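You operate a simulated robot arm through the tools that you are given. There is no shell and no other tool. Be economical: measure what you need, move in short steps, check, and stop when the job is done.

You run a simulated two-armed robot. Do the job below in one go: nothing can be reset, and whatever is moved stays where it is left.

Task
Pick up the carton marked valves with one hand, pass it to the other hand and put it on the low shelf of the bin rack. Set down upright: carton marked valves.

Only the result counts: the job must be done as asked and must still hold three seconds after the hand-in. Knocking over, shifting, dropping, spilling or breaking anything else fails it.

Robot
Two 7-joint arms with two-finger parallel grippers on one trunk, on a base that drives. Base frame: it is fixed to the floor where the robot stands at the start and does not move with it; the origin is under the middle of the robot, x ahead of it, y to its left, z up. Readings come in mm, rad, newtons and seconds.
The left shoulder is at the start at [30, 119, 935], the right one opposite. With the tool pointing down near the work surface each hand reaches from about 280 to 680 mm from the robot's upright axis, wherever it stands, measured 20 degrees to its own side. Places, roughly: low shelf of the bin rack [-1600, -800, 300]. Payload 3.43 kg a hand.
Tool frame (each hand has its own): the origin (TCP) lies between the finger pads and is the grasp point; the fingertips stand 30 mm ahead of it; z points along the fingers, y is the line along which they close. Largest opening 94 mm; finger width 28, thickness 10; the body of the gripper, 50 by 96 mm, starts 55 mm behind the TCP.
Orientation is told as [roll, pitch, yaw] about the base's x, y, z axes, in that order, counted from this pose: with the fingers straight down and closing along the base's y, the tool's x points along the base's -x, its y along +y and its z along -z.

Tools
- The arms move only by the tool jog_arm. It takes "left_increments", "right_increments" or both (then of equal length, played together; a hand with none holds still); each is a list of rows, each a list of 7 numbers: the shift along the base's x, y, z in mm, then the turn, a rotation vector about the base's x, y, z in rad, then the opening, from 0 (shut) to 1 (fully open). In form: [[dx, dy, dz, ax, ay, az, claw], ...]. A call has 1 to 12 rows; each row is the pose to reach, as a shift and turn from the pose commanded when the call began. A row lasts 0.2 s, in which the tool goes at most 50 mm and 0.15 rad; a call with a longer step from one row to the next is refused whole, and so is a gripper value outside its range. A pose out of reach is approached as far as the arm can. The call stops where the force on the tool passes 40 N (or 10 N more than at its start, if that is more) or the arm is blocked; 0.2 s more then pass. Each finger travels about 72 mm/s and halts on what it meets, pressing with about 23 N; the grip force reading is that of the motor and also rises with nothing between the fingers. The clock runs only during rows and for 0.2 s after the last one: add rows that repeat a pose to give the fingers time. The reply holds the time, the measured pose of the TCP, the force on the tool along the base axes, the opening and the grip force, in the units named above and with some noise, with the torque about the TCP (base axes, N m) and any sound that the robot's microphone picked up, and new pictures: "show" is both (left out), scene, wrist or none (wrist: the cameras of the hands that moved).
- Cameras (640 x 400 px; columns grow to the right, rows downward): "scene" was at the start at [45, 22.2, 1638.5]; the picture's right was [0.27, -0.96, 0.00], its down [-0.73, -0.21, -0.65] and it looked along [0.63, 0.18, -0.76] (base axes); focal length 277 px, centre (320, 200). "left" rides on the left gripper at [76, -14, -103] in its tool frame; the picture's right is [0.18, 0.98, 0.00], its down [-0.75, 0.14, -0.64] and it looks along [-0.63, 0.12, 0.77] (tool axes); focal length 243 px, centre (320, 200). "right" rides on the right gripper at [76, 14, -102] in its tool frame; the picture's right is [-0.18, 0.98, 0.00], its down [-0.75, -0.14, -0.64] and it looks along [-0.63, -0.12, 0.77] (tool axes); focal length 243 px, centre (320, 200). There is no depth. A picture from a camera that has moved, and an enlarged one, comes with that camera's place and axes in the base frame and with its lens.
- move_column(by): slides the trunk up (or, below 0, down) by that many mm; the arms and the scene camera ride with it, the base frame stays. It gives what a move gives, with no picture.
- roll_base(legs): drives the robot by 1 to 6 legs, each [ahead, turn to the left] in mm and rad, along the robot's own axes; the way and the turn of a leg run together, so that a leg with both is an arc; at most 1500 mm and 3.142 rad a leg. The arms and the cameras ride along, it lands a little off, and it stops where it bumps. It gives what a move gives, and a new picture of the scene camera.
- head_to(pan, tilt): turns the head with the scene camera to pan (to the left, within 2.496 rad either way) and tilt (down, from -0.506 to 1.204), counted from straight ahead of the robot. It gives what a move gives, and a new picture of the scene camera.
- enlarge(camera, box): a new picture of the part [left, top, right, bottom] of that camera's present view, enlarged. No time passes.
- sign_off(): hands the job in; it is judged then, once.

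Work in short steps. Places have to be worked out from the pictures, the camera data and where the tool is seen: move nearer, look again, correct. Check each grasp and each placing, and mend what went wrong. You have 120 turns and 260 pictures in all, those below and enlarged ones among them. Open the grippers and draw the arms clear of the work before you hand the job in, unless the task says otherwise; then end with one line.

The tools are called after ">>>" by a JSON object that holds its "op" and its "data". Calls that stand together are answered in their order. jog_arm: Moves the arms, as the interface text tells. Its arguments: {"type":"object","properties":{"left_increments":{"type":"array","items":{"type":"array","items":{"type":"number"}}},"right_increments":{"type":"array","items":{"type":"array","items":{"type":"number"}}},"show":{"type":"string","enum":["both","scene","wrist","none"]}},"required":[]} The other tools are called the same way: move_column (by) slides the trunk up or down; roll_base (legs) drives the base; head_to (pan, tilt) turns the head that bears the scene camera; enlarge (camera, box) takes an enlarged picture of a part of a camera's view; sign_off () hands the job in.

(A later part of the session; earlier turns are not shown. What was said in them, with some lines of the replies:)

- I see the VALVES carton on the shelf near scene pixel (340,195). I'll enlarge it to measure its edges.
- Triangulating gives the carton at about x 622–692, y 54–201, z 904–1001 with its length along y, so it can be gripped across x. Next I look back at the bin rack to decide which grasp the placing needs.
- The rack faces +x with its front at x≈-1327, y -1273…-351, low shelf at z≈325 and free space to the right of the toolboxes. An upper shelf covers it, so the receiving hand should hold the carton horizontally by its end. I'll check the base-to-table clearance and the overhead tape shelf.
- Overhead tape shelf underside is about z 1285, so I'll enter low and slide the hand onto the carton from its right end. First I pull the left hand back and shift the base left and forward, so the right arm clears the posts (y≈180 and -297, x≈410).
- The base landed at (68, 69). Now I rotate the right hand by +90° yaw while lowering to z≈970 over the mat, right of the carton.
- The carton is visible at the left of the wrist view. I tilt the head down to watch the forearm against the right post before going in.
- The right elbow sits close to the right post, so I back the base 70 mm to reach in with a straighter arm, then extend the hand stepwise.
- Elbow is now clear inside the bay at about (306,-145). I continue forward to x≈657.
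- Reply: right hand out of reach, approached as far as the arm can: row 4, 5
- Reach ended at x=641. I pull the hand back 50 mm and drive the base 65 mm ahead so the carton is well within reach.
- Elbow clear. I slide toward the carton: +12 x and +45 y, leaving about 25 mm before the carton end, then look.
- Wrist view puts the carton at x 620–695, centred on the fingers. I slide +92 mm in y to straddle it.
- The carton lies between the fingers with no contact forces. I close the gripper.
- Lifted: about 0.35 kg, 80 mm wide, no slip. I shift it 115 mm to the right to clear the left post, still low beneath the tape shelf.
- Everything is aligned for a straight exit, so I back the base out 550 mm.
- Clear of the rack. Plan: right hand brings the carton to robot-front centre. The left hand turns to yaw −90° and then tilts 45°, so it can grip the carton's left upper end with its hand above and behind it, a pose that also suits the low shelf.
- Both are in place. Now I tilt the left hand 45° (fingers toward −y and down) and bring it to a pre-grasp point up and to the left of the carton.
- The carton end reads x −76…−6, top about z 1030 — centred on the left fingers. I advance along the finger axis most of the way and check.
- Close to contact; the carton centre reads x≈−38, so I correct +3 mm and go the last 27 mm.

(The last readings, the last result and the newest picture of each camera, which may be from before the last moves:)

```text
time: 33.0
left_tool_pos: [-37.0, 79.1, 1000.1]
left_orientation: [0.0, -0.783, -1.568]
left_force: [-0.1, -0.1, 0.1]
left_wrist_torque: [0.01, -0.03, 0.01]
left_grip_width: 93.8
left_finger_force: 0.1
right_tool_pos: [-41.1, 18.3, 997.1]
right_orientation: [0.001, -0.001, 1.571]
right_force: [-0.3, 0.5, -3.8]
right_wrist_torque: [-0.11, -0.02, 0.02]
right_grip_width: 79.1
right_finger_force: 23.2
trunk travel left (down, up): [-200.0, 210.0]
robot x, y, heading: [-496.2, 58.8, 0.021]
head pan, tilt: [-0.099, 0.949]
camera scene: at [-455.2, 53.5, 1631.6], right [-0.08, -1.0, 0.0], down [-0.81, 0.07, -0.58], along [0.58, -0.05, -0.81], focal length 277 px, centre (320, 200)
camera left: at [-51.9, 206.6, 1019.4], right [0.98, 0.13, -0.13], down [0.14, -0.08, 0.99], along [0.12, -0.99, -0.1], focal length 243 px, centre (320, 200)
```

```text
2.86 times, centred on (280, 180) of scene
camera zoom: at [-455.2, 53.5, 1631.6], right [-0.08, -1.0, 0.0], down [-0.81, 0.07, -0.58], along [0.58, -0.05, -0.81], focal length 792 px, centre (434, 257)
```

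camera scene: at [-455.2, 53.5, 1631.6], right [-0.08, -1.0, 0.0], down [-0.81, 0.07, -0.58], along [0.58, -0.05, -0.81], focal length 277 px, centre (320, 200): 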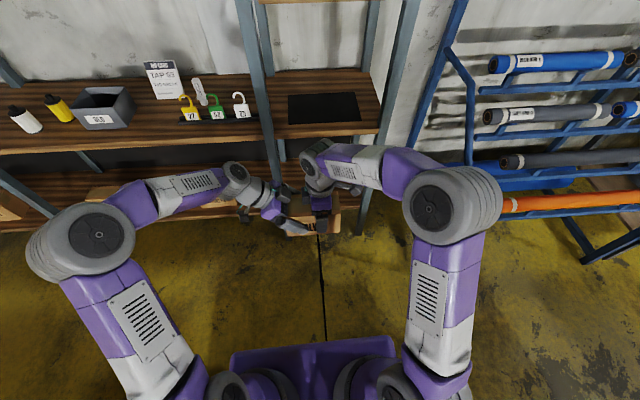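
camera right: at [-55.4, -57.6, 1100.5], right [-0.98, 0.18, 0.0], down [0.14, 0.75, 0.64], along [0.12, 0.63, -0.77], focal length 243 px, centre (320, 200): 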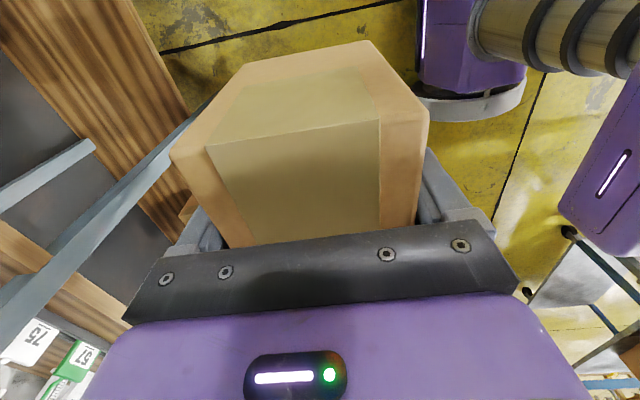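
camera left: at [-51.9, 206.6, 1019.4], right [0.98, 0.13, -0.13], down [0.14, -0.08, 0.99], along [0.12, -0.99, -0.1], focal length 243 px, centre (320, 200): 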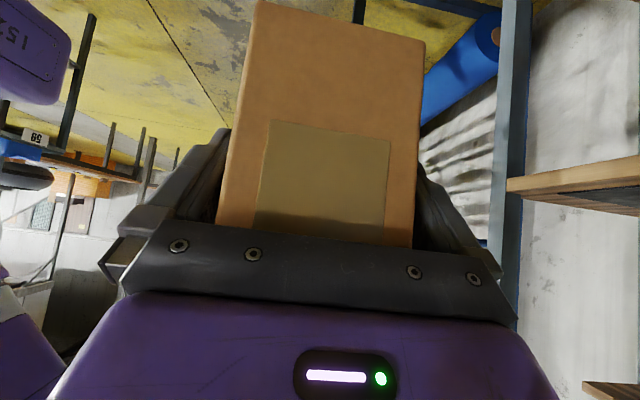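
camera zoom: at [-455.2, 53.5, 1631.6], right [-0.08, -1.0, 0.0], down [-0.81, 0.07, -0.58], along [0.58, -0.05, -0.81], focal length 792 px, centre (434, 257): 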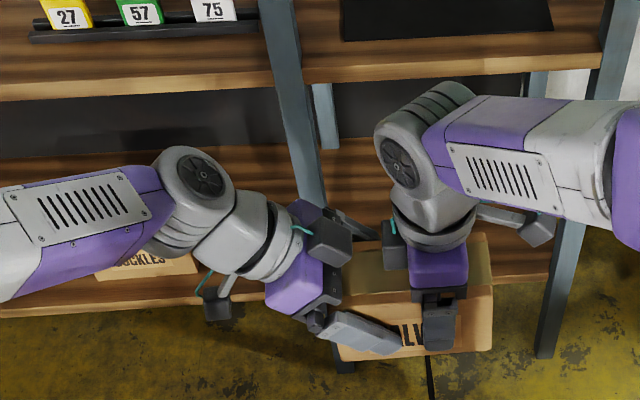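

No contact and the carton end is nested between the left fingers. I recentre x by −3 mm and close the left gripper.

>>> {"op": "jog_arm", "data": {"left_increments": [[-3, 0, 0, 0, 0, 0, 1], [-3, 0, 0, 0, 0, 0, 0.7], [-3, 0, 0, 0, 0, 0, 0.4], [-3, 0, 0, 0, 0, 0, 0], [-3, 0, 0, 0, 0, 0, 0]], "show": "wrist"}}

```text
time: 34.2
left_tool_pos: [-40.0, 80.4, 1001.3]
left_orientation: [-0.001, -0.786, -1.568]
left_force: [2.4, 0.8, -0.4]
left_wrist_torque: [0.03, 0.22, -0.26]
left_grip_width: 79.1
left_finger_force: 23.3
right_tool_pos: [-41.5, 18.4, 996.3]
right_orientation: [0.004, 0.0, 1.573]
right_force: [-1.9, -0.7, -4.3]
right_wrist_torque: [-0.1, -0.2, 0.4]
right_grip_width: 79.3
right_finger_force: 23.0
trunk travel left (down, up): [-200.0, 210.0]
robot x, y, heading: [-498.5, 59.2, 0.016]
head pan, tilt: [-0.099, 0.949]
camera left: at [-55.5, 207.4, 1019.4], right [0.98, 0.13, -0.13], down [0.14, -0.08, 0.99], along [0.12, -0.99, -0.1], focal length 243 px, centre (320, 200)
```

left: 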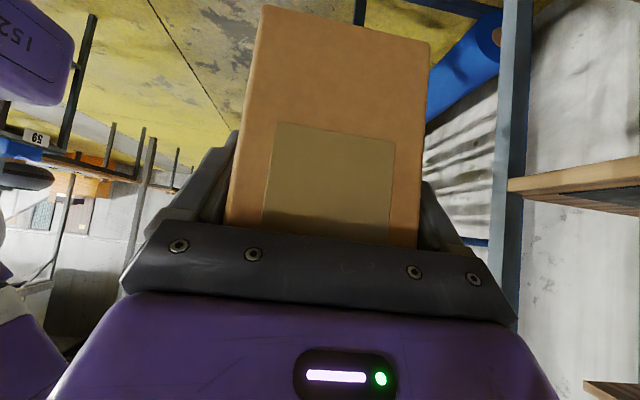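

Both hands grip with 79 mm width and small internal force. I open the right hand in place.

>>> {"op": "jog_arm", "data": {"right_increments": [[0, 0, 0, 0, 0, 0, 0.9], [0, 0, 0, 0, 0, 0, 1], [0, 0, 0, 0, 0, 0, 1]], "show": "none"}}

>>> {"op": "jog_arm", "data": {"right_increments": [[0, 0, 30, 0, 0, 0, 1], [0, 0, 60, 0, 0, 0, 1], [0, 0, 95, 0, 0, 0, 1], [0, -40, 110, 0, 0, 0, 1], [0, -80, 110, 0, 0, 0, 1], [0, -120, 110, 0, 0, 0, 1]]}}

```text
time: 35.0
left_tool_pos: [-41.0, 80.3, 1001.3]
left_orientation: [-0.002, -0.785, -1.568]
left_force: [0.5, 0.8, 0.5]
left_wrist_torque: [0.14, 0.01, 0.01]
left_grip_width: 79.4
left_finger_force: 23.0
right_tool_pos: [-41.8, 18.5, 998.6]
right_orientation: [0.002, -0.001, 1.57]
right_force: [-0.7, 0.3, 0.6]
right_wrist_torque: [-0.01, 0.0, 0.0]
right_grip_width: 94.0
right_finger_force: 0.1
trunk travel left (down, up): [-200.0, 210.0]
robot x, y, heading: [-500.6, 58.9, 0.014]
head pan, tilt: [-0.099, 0.949]
```

```text
time: 36.5
left_tool_pos: [-41.2, 78.9, 1000.9]
left_orientation: [-0.002, -0.784, -1.568]
left_force: [0.3, 0.1, 0.1]
left_wrist_torque: [0.1, -0.02, -0.01]
left_grip_width: 79.4
left_finger_force: 23.5
right_tool_pos: [-44.5, -102.4, 1108.3]
right_orientation: [0.003, -0.002, 1.573]
right_force: [-0.8, 0.1, 0.3]
right_wrist_torque: [0.0, 0.02, -0.02]
right_grip_width: 94.1
right_finger_force: 0.1
trunk travel left (down, up): [-200.0, 210.0]
robot x, y, heading: [-496.7, 58.8, 0.016]
head pan, tilt: [-0.099, 0.949]
camera scene: at [-455.8, 52.4, 1631.6], right [-0.08, -1.0, 0.0], down [-0.81, 0.07, -0.58], along [0.58, -0.05, -0.81], focal length 277 px, centre (320, 200)
camera right: at [-57.7, -177.4, 1210.9], right [-0.98, 0.18, 0.0], down [0.14, 0.75, 0.64], along [0.12, 0.63, -0.77], focal length 243 px, centre (320, 200)
```

scene: 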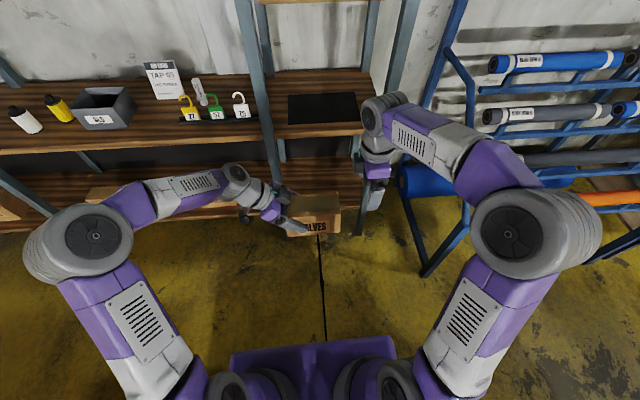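
right: 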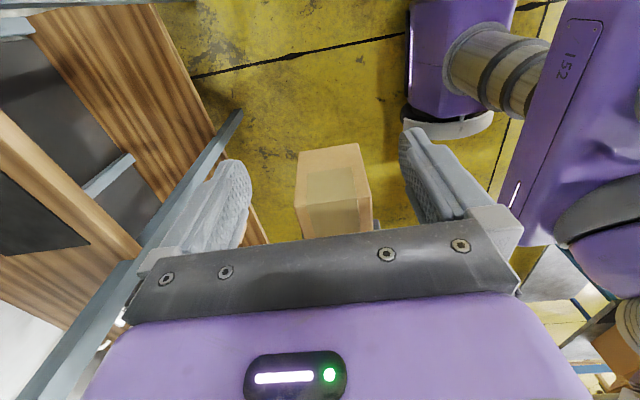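

The left hand holds the carton alone and the right is clear. I turn the left hand +90° so its fingers point forward, and pull the right hand back and aside.

>>> {"op": "jog_arm", "data": {"left_increments": [[-2, 11, 0, 0, 0, 0.144, 0], [-4, 22, 0, 0, 0, 0.288, 0], [-6, 33, 0, 0, 0, 0.432, 0], [-8, 44, 0, 0, 0, 0.576, 0], [-10, 55, 0, 0, 0, 0.72, 0], [-12, 66, 0, 0, 0, 0.864, 0], [-14, 77, 0, 0, 0, 1.008, 0], [-16, 88, 0, 0, 0, 1.152, 0], [-18, 99, 0, 0, 0, 1.296, 0], [-19, 110, 0, 0, 0, 1.44, 0], [-20, 121, 0, 0, 0, 1.584, 0]], "right_increments": [[-11, -6, 0, 0, 0, -0.142, 1], [-22, -12, 0, 0, 0, -0.284, 1], [-33, -18, 0, 0, 0, -0.426, 1], [-44, -24, 0, 0, 0, -0.568, 1], [-55, -30, 0, 0, 0, -0.71, 1], [-66, -36, 0, 0, 0, -0.852, 1], [-77, -42, 0, 0, 0, -0.994, 1], [-88, -48, 0, 0, 0, -1.136, 1], [-99, -54, 0, 0, 0, -1.278, 1], [-110, -60, 0, 0, 0, -1.42, 1], [-120, -66, 0, 0, 0, -1.556, 1]]}}

```text
time: 38.9
left_tool_pos: [-62.4, 199.7, 998.3]
left_orientation: [-0.003, -0.784, 0.018]
left_force: [0.8, 0.1, -0.2]
left_wrist_torque: [-0.01, 0.16, -0.03]
left_grip_width: 79.3
left_finger_force: 22.7
right_tool_pos: [-160.6, -167.9, 1108.2]
right_orientation: [0.0, 0.0, 0.013]
right_force: [-0.3, 0.6, 0.1]
right_wrist_torque: [0.01, 0.01, -0.01]
right_grip_width: 93.9
right_finger_force: 0.1
trunk travel left (down, up): [-200.0, 210.0]
robot x, y, heading: [-495.5, 57.3, 0.016]
head pan, tilt: [-0.099, 0.949]
camera scene: at [-455.9, 53.4, 1631.6], right [-0.08, -1.0, 0.0], down [-0.81, 0.07, -0.58], along [0.58, -0.05, -0.81], focal length 277 px, centre (320, 200)
camera right: at [-237.8, -153.8, 1211.1], right [0.17, 0.99, 0.0], down [0.76, -0.13, 0.64], along [0.63, -0.11, -0.77], focal length 243 px, centre (320, 200)
camera left: at [-188.6, 185.8, 1016.7], right [-0.15, 0.98, -0.13], down [0.08, 0.14, 0.99], along [0.99, 0.13, -0.1], focal length 243 px, centre (320, 200)
```

scene: 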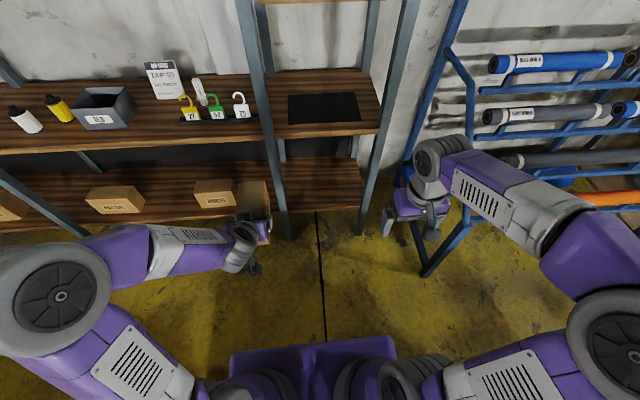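
right: 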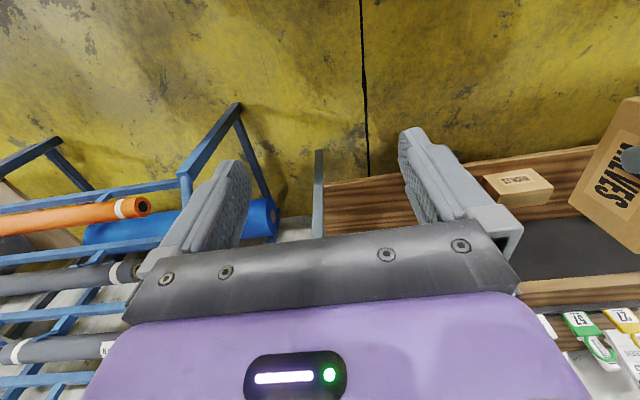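
left: 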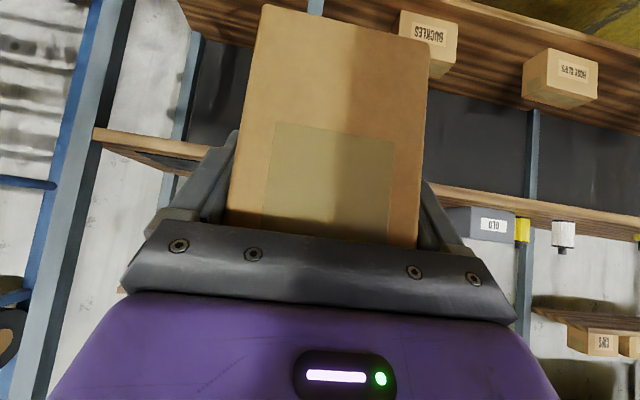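

Grip is steady and the carton unchanged in the hand. I turn right and drive to about (−650, −375), ending facing the rack.

>>> {"op": "roll_base", "data": {"legs": [[0, -1.926], [459, 0], [0, -1.231]]}}

>>> {"op": "head_to", "data": {"pan": 0.2, "tilt": 0.8}}

```text
time: 49.4
left_tool_pos: [-1090.8, -485.3, 997.5]
left_orientation: [-0.002, -0.784, 3.096]
left_force: [-0.4, -0.8, 0.0]
left_wrist_torque: [-0.01, -0.12, 0.01]
left_grip_width: 79.1
left_finger_force: 23.5
right_tool_pos: [-969.2, -123.4, 1108.1]
right_orientation: [0.0, 0.0, 3.099]
right_force: [-0.3, 0.5, -0.4]
right_wrist_torque: [-0.04, 0.0, -0.01]
right_grip_width: 94.0
right_finger_force: 0.1
trunk travel left (down, up): [-200.0, 210.0]
robot x, y, heading: [-644.4, -367.5, 3.101]
head pan, tilt: [-0.099, 0.949]
camera scene: at [-687.7, -359.4, 1631.6], right [0.14, 0.99, 0.0], down [0.81, -0.11, -0.58], along [-0.58, 0.08, -0.81], focal length 277 px, centre (320, 200)
```

scene: 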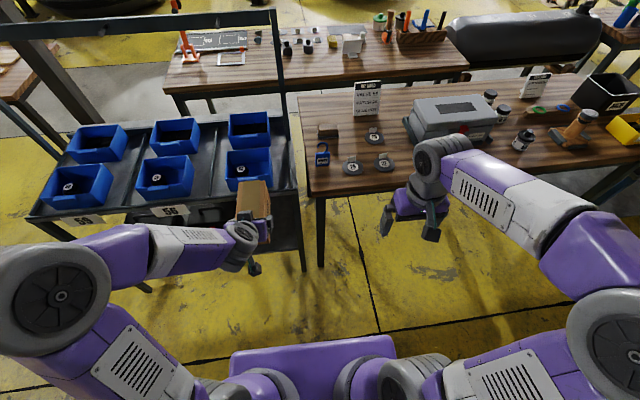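

```text
time: 50.1
left_tool_pos: [-1090.6, -485.6, 997.6]
left_orientation: [0.0, -0.784, 3.097]
left_force: [0.2, -0.1, 0.2]
left_wrist_torque: [-0.05, -0.11, -0.03]
left_grip_width: 79.2
left_finger_force: 23.2
right_tool_pos: [-969.2, -123.4, 1108.4]
right_orientation: [0.0, -0.002, 3.098]
right_force: [0.0, 0.1, 1.1]
right_wrist_torque: [0.0, 0.0, -0.01]
right_grip_width: 94.0
right_finger_force: 0.0
trunk travel left (down, up): [-200.0, 210.0]
robot x, y, heading: [-644.1, -369.4, 3.104]
head pan, tilt: [0.201, 0.799]
camera scene: at [-695.4, -382.4, 1643.1], right [-0.16, 0.99, 0.0], down [0.71, 0.11, -0.7], along [-0.69, -0.11, -0.72], focal length 277 px, centre (320, 200)
```

scene: 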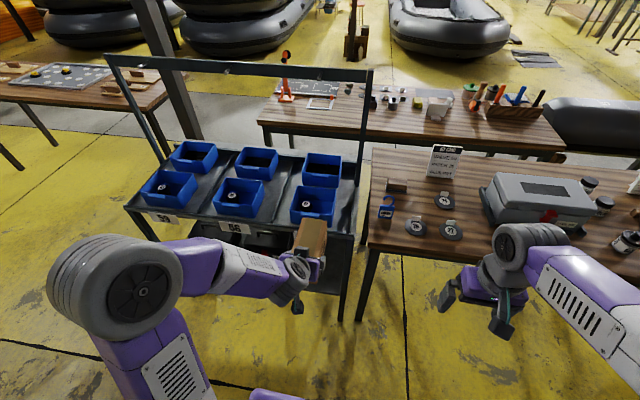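

Aligned in front of the rack (heading 3.10). I lower the trunk fully so the shelf at z≈325 comes into comfortable reach.

>>> {"op": "move_column", "data": {"by": -200}}

>>> {"op": "jog_arm", "data": {"left_increments": [[0, 0, -40, 0, 0, 0, 0], [0, 0, -80, 0, 0, 0, 0], [0, 0, -120, 0, 0, 0, 0], [0, 0, -160, 0, 0, 0, 0], [0, 0, -200, 0, 0, 0, 0], [0, 0, -240, 0, 0, 0, 0], [0, 0, -240, 0, 0, 0, 0]]}}

```text
time: 52.3
left_tool_pos: [-1089.8, -485.8, 796.5]
left_orientation: [0.0, -0.783, 3.098]
left_force: [-0.2, 0.2, -0.4]
left_wrist_torque: [-0.01, -0.16, -0.01]
left_grip_width: 79.3
left_finger_force: 23.0
right_tool_pos: [-969.3, -122.6, 908.3]
right_orientation: [0.001, -0.001, 3.097]
right_force: [-0.3, -0.8, 0.4]
right_wrist_torque: [-0.04, 0.01, 0.0]
right_grip_width: 93.9
right_finger_force: 0.1
trunk travel left (down, up): [0.0, 410.0]
robot x, y, heading: [-647.4, -371.0, 3.101]
head pan, tilt: [0.201, 0.799]
```

```text
time: 53.9
left_tool_pos: [-1088.3, -485.1, 559.0]
left_orientation: [-0.002, -0.785, 3.1]
left_force: [-0.3, -0.3, 0.1]
left_wrist_torque: [-0.05, -0.18, -0.03]
left_grip_width: 79.5
left_finger_force: 23.1
right_tool_pos: [-969.1, -123.1, 908.4]
right_orientation: [-0.002, -0.001, 3.097]
right_force: [0.0, -0.2, -0.9]
right_wrist_torque: [0.0, 0.0, 0.02]
right_grip_width: 93.8
right_finger_force: 0.0
trunk travel left (down, up): [0.0, 410.0]
robot x, y, heading: [-641.3, -364.5, 3.101]
head pan, tilt: [0.201, 0.799]
camera scene: at [-695.3, -382.5, 1443.1], right [-0.16, 0.99, 0.0], down [0.71, 0.11, -0.7], along [-0.69, -0.11, -0.72], focal length 277 px, centre (320, 200)
camera left: at [-961.2, -477.1, 577.1], right [0.09, -0.99, -0.13], down [-0.09, -0.14, 0.99], along [-0.99, -0.07, -0.1], focal length 243 px, centre (320, 200)
```

scene: 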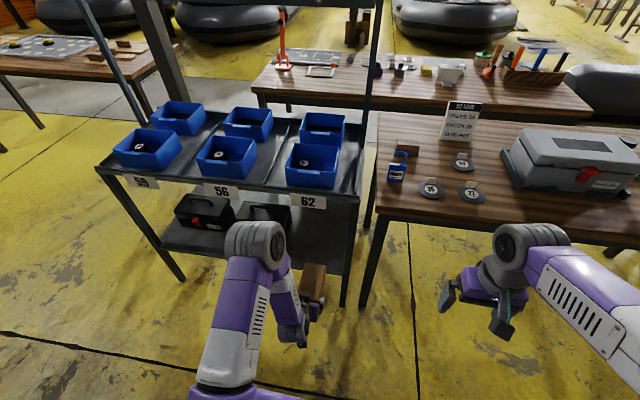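
left: 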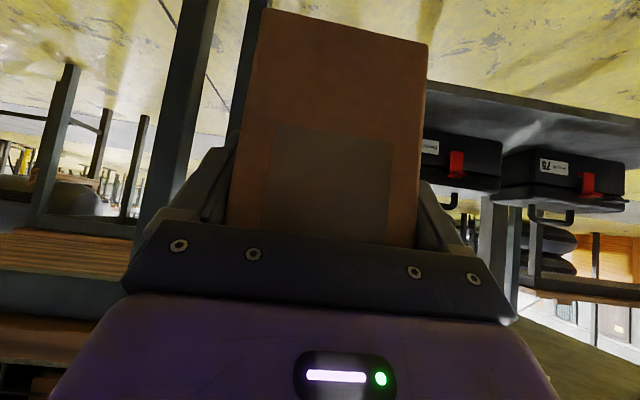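

Now I enlarge the wrist view and the scene view to measure the shelf surface, its front edge and the toolbox.

>>> {"op": "enlarge", "data": {"camera": "left", "box": [400, 40, 640, 230]}}

>>> {"op": "enlarge", "data": {"camera": "scene", "box": [150, 160, 380, 320]}}

```text
2.11 times, centred on (520, 135) of left
camera zoom: at [-961.2, -477.1, 577.1], right [0.09, -0.99, -0.13], down [-0.09, -0.14, 0.99], along [-0.99, -0.07, -0.1], focal length 511 px, centre (-101, 337)
```

zoom: 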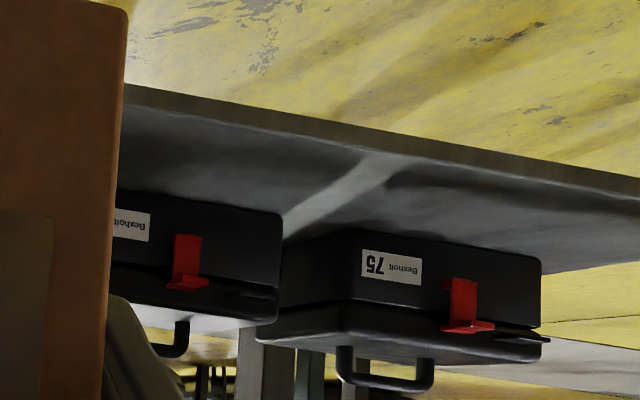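

```text
2.50 times, centred on (265, 240) of scene
camera zoom: at [-695.3, -382.5, 1443.1], right [-0.16, 0.99, 0.0], down [0.71, 0.11, -0.7], along [-0.69, -0.11, -0.72], focal length 693 px, centre (458, 100)
```

zoom: 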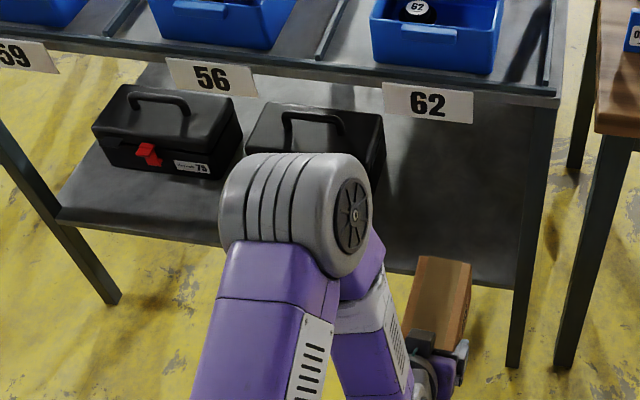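

Shelf top ≈ z 333, front edge x≈−1318, toolbox edge y≈−660, right leg y≈−350; target carton centre line y≈−492. I lower to TCP z 450 (carton bottom ≈386) outside the rack, then start extending with the arm only.

>>> {"op": "jog_arm", "data": {"left_increments": [[0, 0, -37, 0, 0, 0, 0], [0, -4, -74, 0, 0, 0, 0], [0, -8, -109, 0, 0, 0, 0], [-40, -8, -109, 0, 0, 0, 0], [-80, -8, -109, 0, 0, 0, 0], [-100, -8, -109, 0, 0, 0, 0], [-100, -8, -109, 0, 0, 0, 0]]}}

```text
time: 55.5
left_tool_pos: [-1189.6, -492.1, 449.8]
left_orientation: [-0.002, -0.785, 3.098]
left_force: [0.4, 0.9, 0.2]
left_wrist_torque: [0.0, -0.13, -0.03]
left_grip_width: 79.3
left_finger_force: 22.9
right_tool_pos: [-969.5, -124.8, 908.9]
right_orientation: [-0.001, 0.001, 3.097]
right_force: [-0.2, -0.3, -0.2]
right_wrist_torque: [-0.02, -0.03, 0.01]
right_grip_width: 93.8
right_finger_force: 0.1
trunk travel left (down, up): [0.0, 410.0]
robot x, y, heading: [-642.6, -369.3, 3.101]
head pan, tilt: [0.201, 0.799]
camera scene: at [-695.4, -382.5, 1443.1], right [-0.16, 0.99, 0.0], down [0.71, 0.11, -0.7], along [-0.69, -0.11, -0.72], focal length 277 px, centre (320, 200)
camera left: at [-1062.8, -483.6, 469.8], right [0.09, -0.99, -0.13], down [-0.09, -0.14, 0.99], along [-0.99, -0.07, -0.1], focal length 243 px, centre (320, 200)
```

scene: 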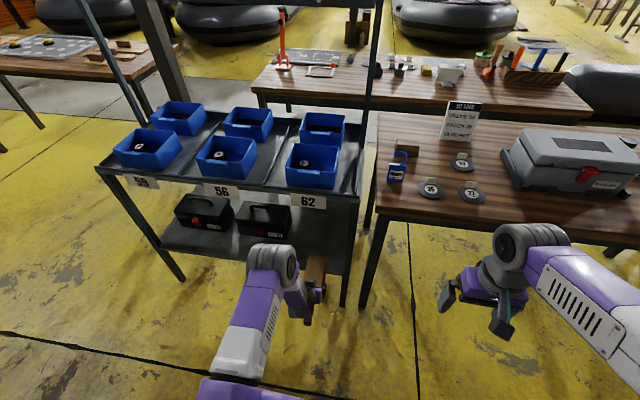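
left: 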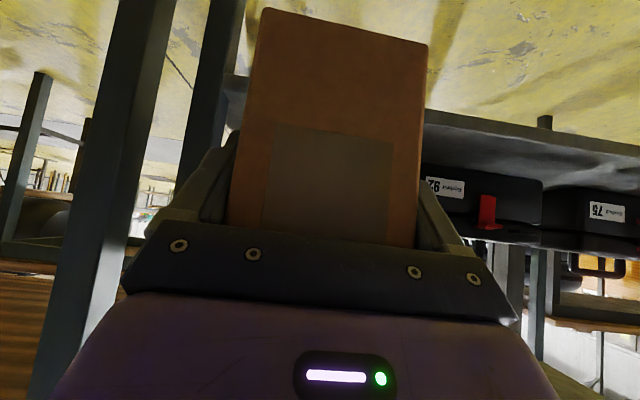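

The elbow drops nicely. I check the shelf edge height again from this lower viewpoint.

>>> {"op": "enlarge", "data": {"camera": "left", "box": [410, 80, 570, 200]}}

>>> {"op": "enlarge", "data": {"camera": "scene", "box": [220, 180, 380, 340]}}

```text
3.33 times, centred on (490, 140) of left
camera zoom: at [-1062.8, -483.6, 469.8], right [0.09, -0.99, -0.13], down [-0.09, -0.14, 0.99], along [-0.99, -0.07, -0.1], focal length 809 px, centre (-247, 400)
```

zoom: 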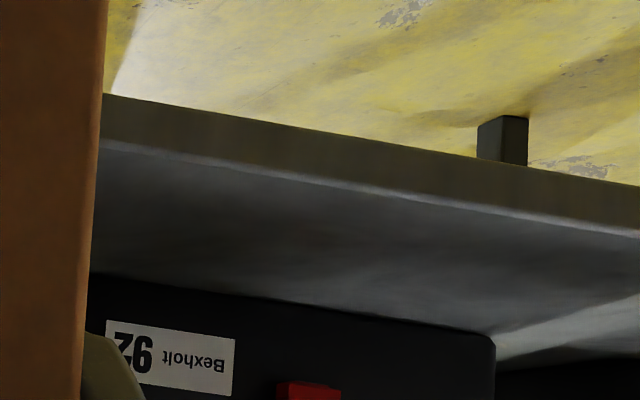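

```text
2.50 times, centred on (300, 260) of scene
camera zoom: at [-695.4, -382.5, 1443.1], right [-0.16, 0.99, 0.0], down [0.71, 0.11, -0.7], along [-0.69, -0.11, -0.72], focal length 693 px, centre (370, 50)
```

zoom: 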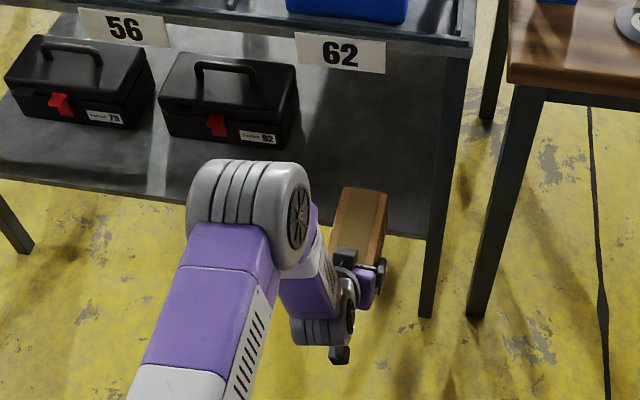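

Shelf top confirmed at ≈ z 338. I extend another 205 mm at this height, checking reach.

>>> {"op": "jog_arm", "data": {"left_increments": [[-40, 0, 0, 0, 0, 0, 0], [-80, 0, 0, 0, 0, 0, 0], [-120, 0, 0, 0, 0, 0, 0], [-160, 0, 0, 0, 0, 0, 0], [-200, 0, 0, 0, 0, 0, 0], [-200, 0, 0, 0, 0, 0, 0]]}}

```text
time: 56.9
left_tool_pos: [-1379.6, -490.1, 447.8]
left_orientation: [-0.002, -0.782, 3.1]
left_force: [0.1, -0.7, 0.4]
left_wrist_torque: [0.04, -0.14, -0.01]
left_grip_width: 79.2
left_finger_force: 23.1
left hand out of reach, approached as far as the arm can: row 5, 6
right_tool_pos: [-968.2, -123.6, 907.5]
right_orientation: [-0.001, 0.001, 3.098]
right_force: [-0.4, -0.1, 0.0]
right_wrist_torque: [-0.01, -0.02, -0.01]
right_grip_width: 94.2
right_finger_force: 0.1
trunk travel left (down, up): [0.0, 410.0]
robot x, y, heading: [-643.7, -370.1, 3.103]
head pan, tilt: [0.201, 0.799]
camera scene: at [-696.0, -383.1, 1443.1], right [-0.16, 0.99, 0.0], down [0.71, 0.11, -0.7], along [-0.69, -0.11, -0.72], focal length 277 px, centre (320, 200)
camera left: at [-1251.4, -480.5, 467.0], right [0.09, -0.99, -0.13], down [-0.09, -0.14, 0.99], along [-0.99, -0.07, -0.1], focal length 243 px, centre (320, 200)
```

scene: 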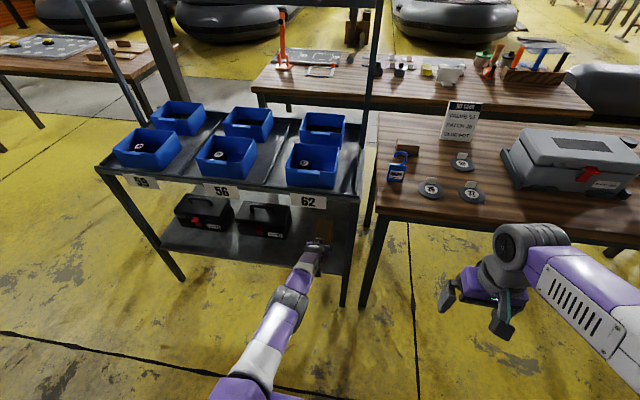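
left: 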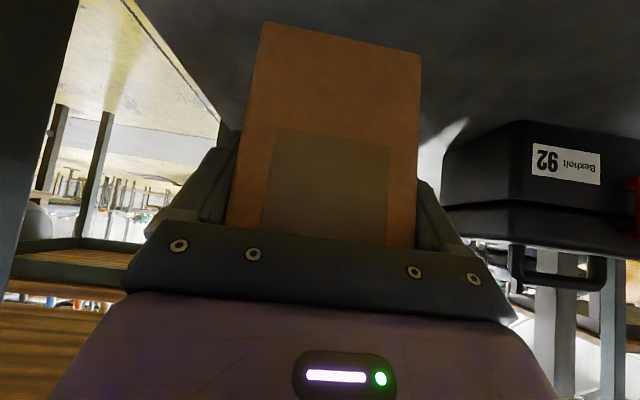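

At the reach limit. I pull the arm back 60 mm and drive 80 mm ahead for slack to lower.

>>> {"op": "jog_arm", "data": {"left_increments": [[35, 0, 0, 0, 0, 0, 0], [70, 0, 0, 0, 0, 0, 0], [70, 0, 0, 0, 0, 0, 0]], "show": "none"}}

>>> {"op": "roll_base", "data": {"legs": [[80, 0]]}}

```text
time: 57.7
left_tool_pos: [-1309.4, -488.0, 449.0]
left_orientation: [-0.003, -0.785, 3.097]
left_force: [-0.1, 0.4, -0.2]
left_wrist_torque: [0.01, -0.15, -0.02]
left_grip_width: 79.4
left_finger_force: 22.8
right_tool_pos: [-968.8, -124.1, 906.9]
right_orientation: [-0.001, -0.001, 3.098]
right_force: [-0.7, -0.3, 0.3]
right_wrist_torque: [-0.04, -0.01, 0.01]
right_grip_width: 94.1
right_finger_force: 0.1
trunk travel left (down, up): [0.0, 410.0]
robot x, y, heading: [-647.2, -367.0, 3.102]
head pan, tilt: [0.201, 0.799]
```

```text
time: 58.8
left_tool_pos: [-1388.9, -485.6, 448.3]
left_orientation: [-0.001, -0.783, 3.099]
left_force: [-0.4, -0.6, 0.8]
left_wrist_torque: [-0.01, -0.15, -0.01]
left_grip_width: 79.2
left_finger_force: 22.5
right_tool_pos: [-1048.5, -119.8, 907.6]
right_orientation: [0.0, 0.001, 3.097]
right_force: [-0.2, 0.0, 0.2]
right_wrist_torque: [0.02, 0.0, 0.03]
right_grip_width: 93.8
right_finger_force: 0.0
trunk travel left (down, up): [0.0, 410.0]
robot x, y, heading: [-725.2, -365.2, 3.101]
head pan, tilt: [0.201, 0.799]
camera scene: at [-775.9, -379.3, 1443.0], right [-0.16, 0.99, 0.0], down [0.71, 0.11, -0.7], along [-0.69, -0.11, -0.72], focal length 277 px, centre (320, 200)
```

scene: 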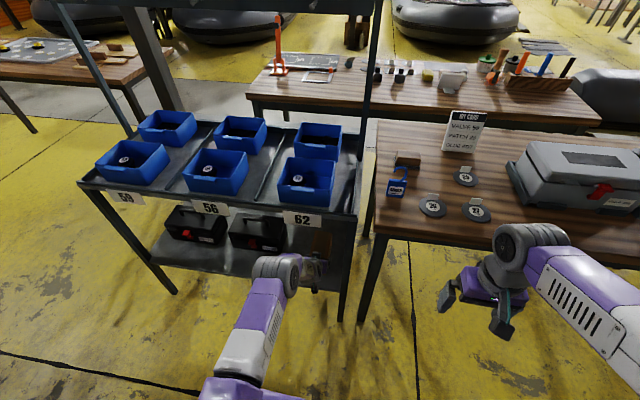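

TCP at (−1389, −486, 448). I go 14 mm further in and lower to ~10 mm above the shelf.

>>> {"op": "jog_arm", "data": {"left_increments": [[-14, -4, -10, 0, 0, 0, 0], [-14, -4, -25, 0, 0, 0, 0], [-14, -4, -36, 0, 0, 0, 0], [-14, -4, -36, 0, 0, 0, 0]]}}

>>> {"op": "enlarge", "data": {"camera": "scene", "box": [220, 190, 380, 320]}}

```text
time: 59.8
left_tool_pos: [-1403.0, -490.0, 412.5]
left_orientation: [0.0, -0.784, 3.098]
left_force: [-0.3, 0.1, 0.6]
left_wrist_torque: [0.02, -0.17, 0.0]
left_grip_width: 79.6
left_finger_force: 22.9
right_tool_pos: [-1048.5, -120.1, 907.7]
right_orientation: [0.001, -0.001, 3.097]
right_force: [-0.8, 0.4, -0.9]
right_wrist_torque: [-0.03, 0.0, -0.02]
right_grip_width: 93.9
right_finger_force: 0.1
trunk travel left (down, up): [0.0, 410.0]
robot x, y, heading: [-726.0, -365.0, 3.1]
head pan, tilt: [0.201, 0.799]
camera scene: at [-775.1, -379.3, 1443.1], right [-0.16, 0.99, 0.0], down [0.71, 0.11, -0.7], along [-0.69, -0.11, -0.72], focal length 277 px, centre (320, 200)
camera left: at [-1277.0, -481.5, 431.3], right [0.09, -0.99, -0.13], down [-0.09, -0.14, 0.99], along [-0.99, -0.07, -0.1], focal length 243 px, centre (320, 200)
```

scene: 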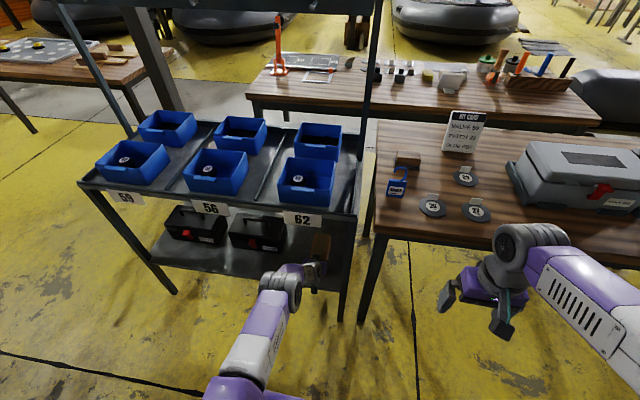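
left: 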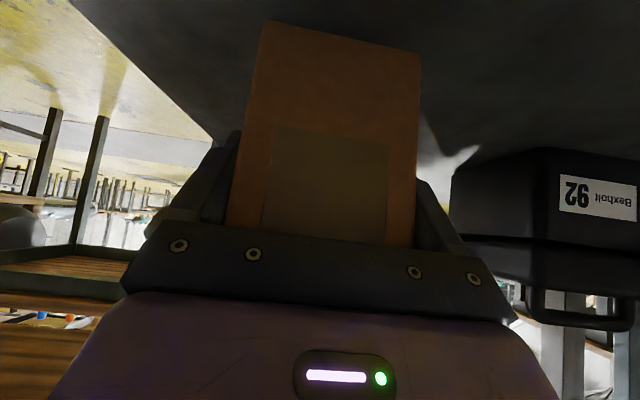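

```text
3.08 times, centred on (300, 255) of scene
camera zoom: at [-775.1, -379.3, 1443.1], right [-0.16, 0.99, 0.0], down [0.71, 0.11, -0.7], along [-0.69, -0.11, -0.72], focal length 852 px, centre (382, 31)
```

zoom: 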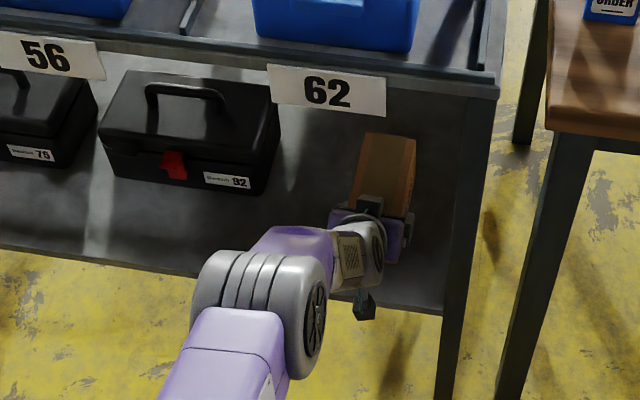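

The carton is well inside, between toolbox and leg. I lower in 2 mm steps looking for contact.

>>> {"op": "jog_arm", "data": {"left_increments": [[0, 0, -3, 0, 0, 0, 0], [0, 0, -6, 0, 0, 0, 0], [0, 0, -8, 0, 0, 0, 0], [0, 0, -8, 0, 0, 0, 0]], "show": "none"}}

>>> {"op": "jog_arm", "data": {"left_increments": [[0, 0, -2, 0, 0, 0, 0], [0, 0, -2, 0, 0, 0, 0]], "show": "wrist"}}

```text
time: 60.8
left_tool_pos: [-1405.5, -489.9, 406.0]
left_orientation: [0.0, -0.79, 3.098]
left_force: [0.5, -2.4, 13.6]
left_wrist_torque: [0.01, -0.66, 0.01]
left_grip_width: 79.2
left_finger_force: 23.2
right_tool_pos: [-1047.4, -120.5, 909.4]
right_orientation: [-0.001, -0.003, 3.099]
right_force: [0.8, -1.1, -0.9]
right_wrist_torque: [-0.04, -0.02, -0.04]
right_grip_width: 94.2
right_finger_force: 0.1
trunk travel left (down, up): [0.0, 410.0]
robot x, y, heading: [-725.1, -366.5, 3.1]
head pan, tilt: [0.201, 0.799]
```

```text
time: 61.4
left_tool_pos: [-1405.7, -489.7, 406.9]
left_orientation: [0.0, -0.793, 3.099]
left_force: [-5.3, -2.0, 19.6]
left_wrist_torque: [-0.04, -0.36, 0.0]
left_grip_width: 79.5
left_finger_force: 23.1
right_tool_pos: [-1046.9, -118.6, 907.9]
right_orientation: [0.0, -0.003, 3.099]
right_force: [0.4, 0.3, 0.9]
right_wrist_torque: [0.0, 0.0, 0.0]
right_grip_width: 94.2
right_finger_force: 0.0
trunk travel left (down, up): [0.0, 410.0]
robot x, y, heading: [-722.2, -363.1, 3.106]
head pan, tilt: [0.201, 0.799]
camera left: at [-1279.2, -480.7, 424.6], right [0.09, -0.99, -0.13], down [-0.08, -0.14, 0.99], along [-0.99, -0.07, -0.09], focal length 243 px, centre (320, 200)
```

left: 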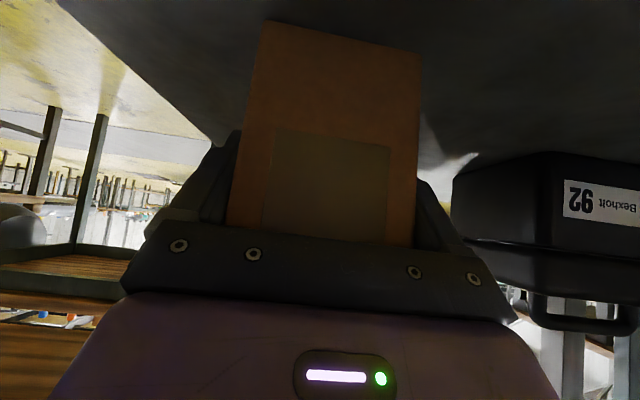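

Contact at TCP z≈406 with ~20 N upward: carton is on the shelf. I ease off 2 mm and open the fingers.

>>> {"op": "jog_arm", "data": {"left_increments": [[0, 0, 2, 0, 0, 0, 0], [0, 0, 2, 0, 0, 0, 0.88], [0, 0, 2, 0, 0, 0, 1], [0, 0, 2, 0, 0, 0, 1]]}}

```text
time: 62.4
left_tool_pos: [-1402.8, -489.7, 405.3]
left_orientation: [-0.003, -0.785, 3.096]
left_force: [1.2, -0.3, 0.1]
left_wrist_torque: [0.0, 0.01, -0.01]
left_grip_width: 93.8
left_finger_force: 0.0
right_tool_pos: [-1047.2, -119.3, 908.3]
right_orientation: [0.001, -0.002, 3.097]
right_force: [-0.3, 0.1, 0.1]
right_wrist_torque: [0.01, -0.03, -0.02]
right_grip_width: 94.0
right_finger_force: 0.0
trunk travel left (down, up): [0.0, 410.0]
robot x, y, heading: [-725.4, -366.1, 3.098]
head pan, tilt: [0.201, 0.799]
camera scene: at [-774.7, -379.2, 1443.1], right [-0.16, 0.99, 0.0], down [0.71, 0.11, -0.7], along [-0.69, -0.11, -0.72], focal length 277 px, centre (320, 200)
camera left: at [-1276.1, -480.3, 424.2], right [0.09, -0.99, -0.13], down [-0.09, -0.14, 0.99], along [-0.99, -0.07, -0.1], focal length 243 px, centre (320, 200)
```

scene: 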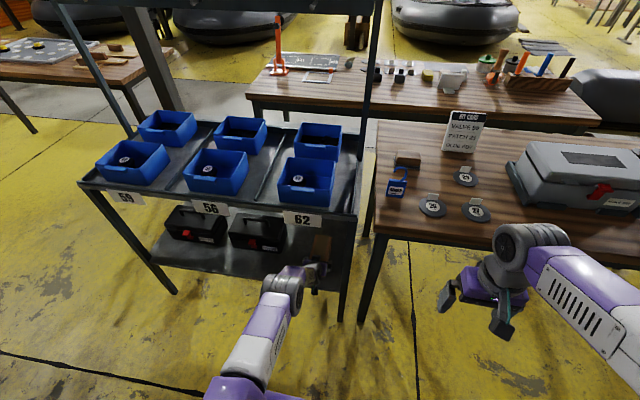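
left: 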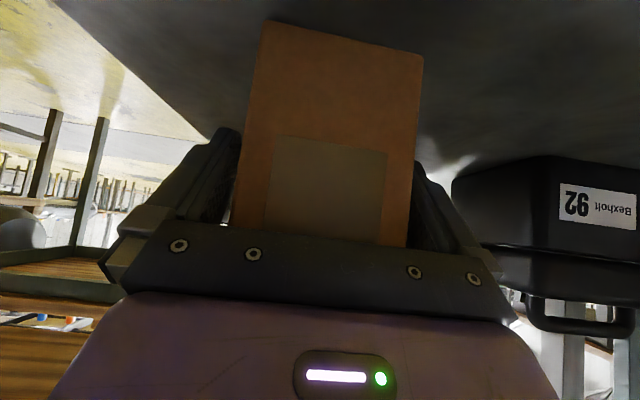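

Fingers open, no load. I withdraw back along the finger axis, then straight out.

>>> {"op": "jog_arm", "data": {"left_increments": [[15, -0.7, 15, 0, 0, 0, 1], [40, -1.8, 40, 0, 0, 0, 1], [70, -3.2, 60, 0, 0, 0, 1], [110, -5, 60, 0, 0, 0, 1], [150, -7, 60, 0, 0, 0, 1], [190, -8, 60, 0, 0, 0, 1]]}}

>>> {"op": "enlarge", "data": {"camera": "scene", "box": [220, 190, 380, 320]}}

```text
time: 63.8
left_tool_pos: [-1211.4, -498.4, 465.3]
left_orientation: [-0.003, -0.785, 3.099]
left_force: [-0.5, -0.5, 0.9]
left_wrist_torque: [0.0, 0.01, 0.02]
left_grip_width: 94.1
left_finger_force: 0.0
right_tool_pos: [-1049.0, -121.2, 907.8]
right_orientation: [0.0, 0.0, 3.099]
right_force: [0.6, 0.5, 0.1]
right_wrist_torque: [0.06, -0.02, 0.0]
right_grip_width: 94.1
right_finger_force: 0.1
trunk travel left (down, up): [0.0, 410.0]
robot x, y, heading: [-723.4, -368.3, 3.099]
head pan, tilt: [0.201, 0.799]
camera scene: at [-774.6, -379.2, 1443.1], right [-0.16, 0.99, 0.0], down [0.71, 0.11, -0.7], along [-0.69, -0.11, -0.72], focal length 277 px, centre (320, 200)
camera left: at [-1083.9, -488.6, 482.9], right [0.09, -0.99, -0.13], down [-0.09, -0.14, 0.99], along [-0.99, -0.07, -0.1], focal length 243 px, centre (320, 200)
```

scene: 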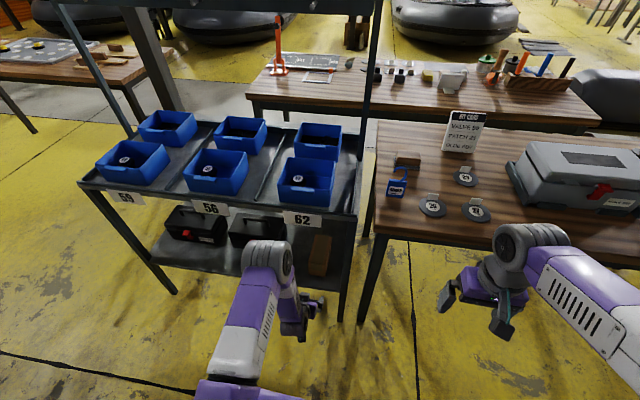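
left: 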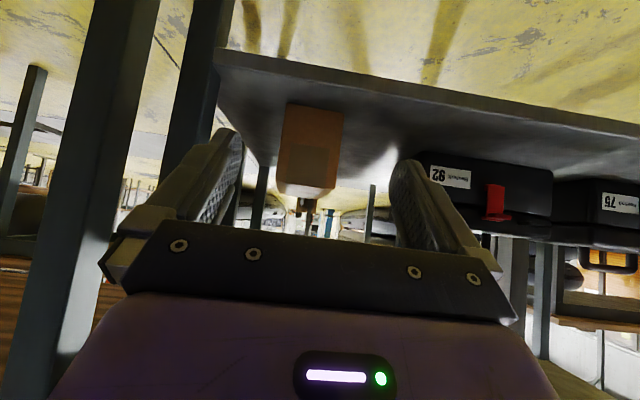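

```text
3.08 times, centred on (300, 255) of scene
camera zoom: at [-774.6, -379.2, 1443.1], right [-0.16, 0.99, 0.0], down [0.71, 0.11, -0.7], along [-0.69, -0.11, -0.72], focal length 852 px, centre (382, 31)
```

zoom: 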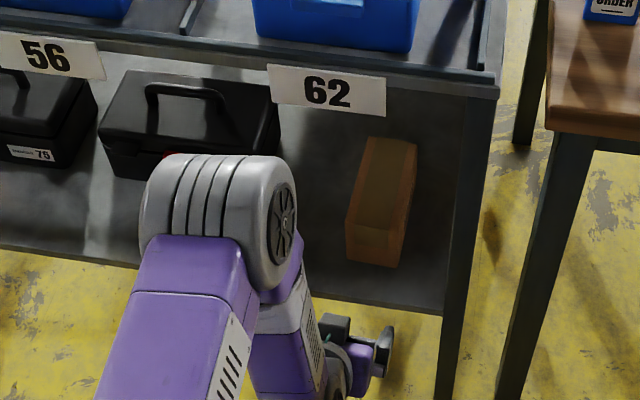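

The carton stands upright and square on the low shelf. I back the robot away so that both open hands are clear of the work.

>>> {"op": "roll_base", "data": {"legs": [[-200, 0]]}}

```text
time: 65.4
left_tool_pos: [-1010.2, -506.0, 465.6]
left_orientation: [-0.002, -0.786, 3.098]
left_force: [-0.1, -0.1, -0.1]
left_wrist_torque: [0.01, 0.04, 0.0]
left_grip_width: 93.9
left_finger_force: 0.0
right_tool_pos: [-850.1, -127.7, 908.7]
right_orientation: [0.001, 0.001, 3.099]
right_force: [0.8, -0.1, -0.7]
right_wrist_torque: [-0.01, 0.0, 0.01]
right_grip_width: 94.0
right_finger_force: 0.0
trunk travel left (down, up): [0.0, 410.0]
robot x, y, heading: [-525.5, -372.2, 3.102]
head pan, tilt: [0.201, 0.799]
camera scene: at [-574.7, -387.3, 1443.2], right [-0.16, 0.99, 0.0], down [0.71, 0.12, -0.7], along [-0.69, -0.11, -0.72], focal length 277 px, centre (320, 200)
```

scene: 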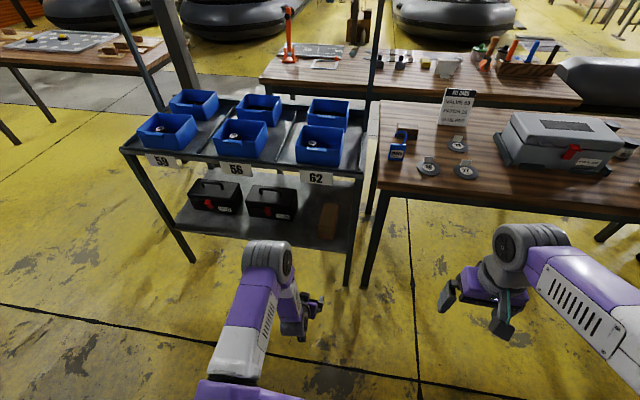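

Carton is upright on the low shelf, nothing else was disturbed and both hands are open and clear, so I hand in.

>>> {"op": "sign_off", "data": {}}

```text
The job is handed in.
```

The valves carton was picked up with the right hand, passed to the left hand, and set upright on the low shelf of the bin rack. I saw nothing else moved, and the job is handed in.
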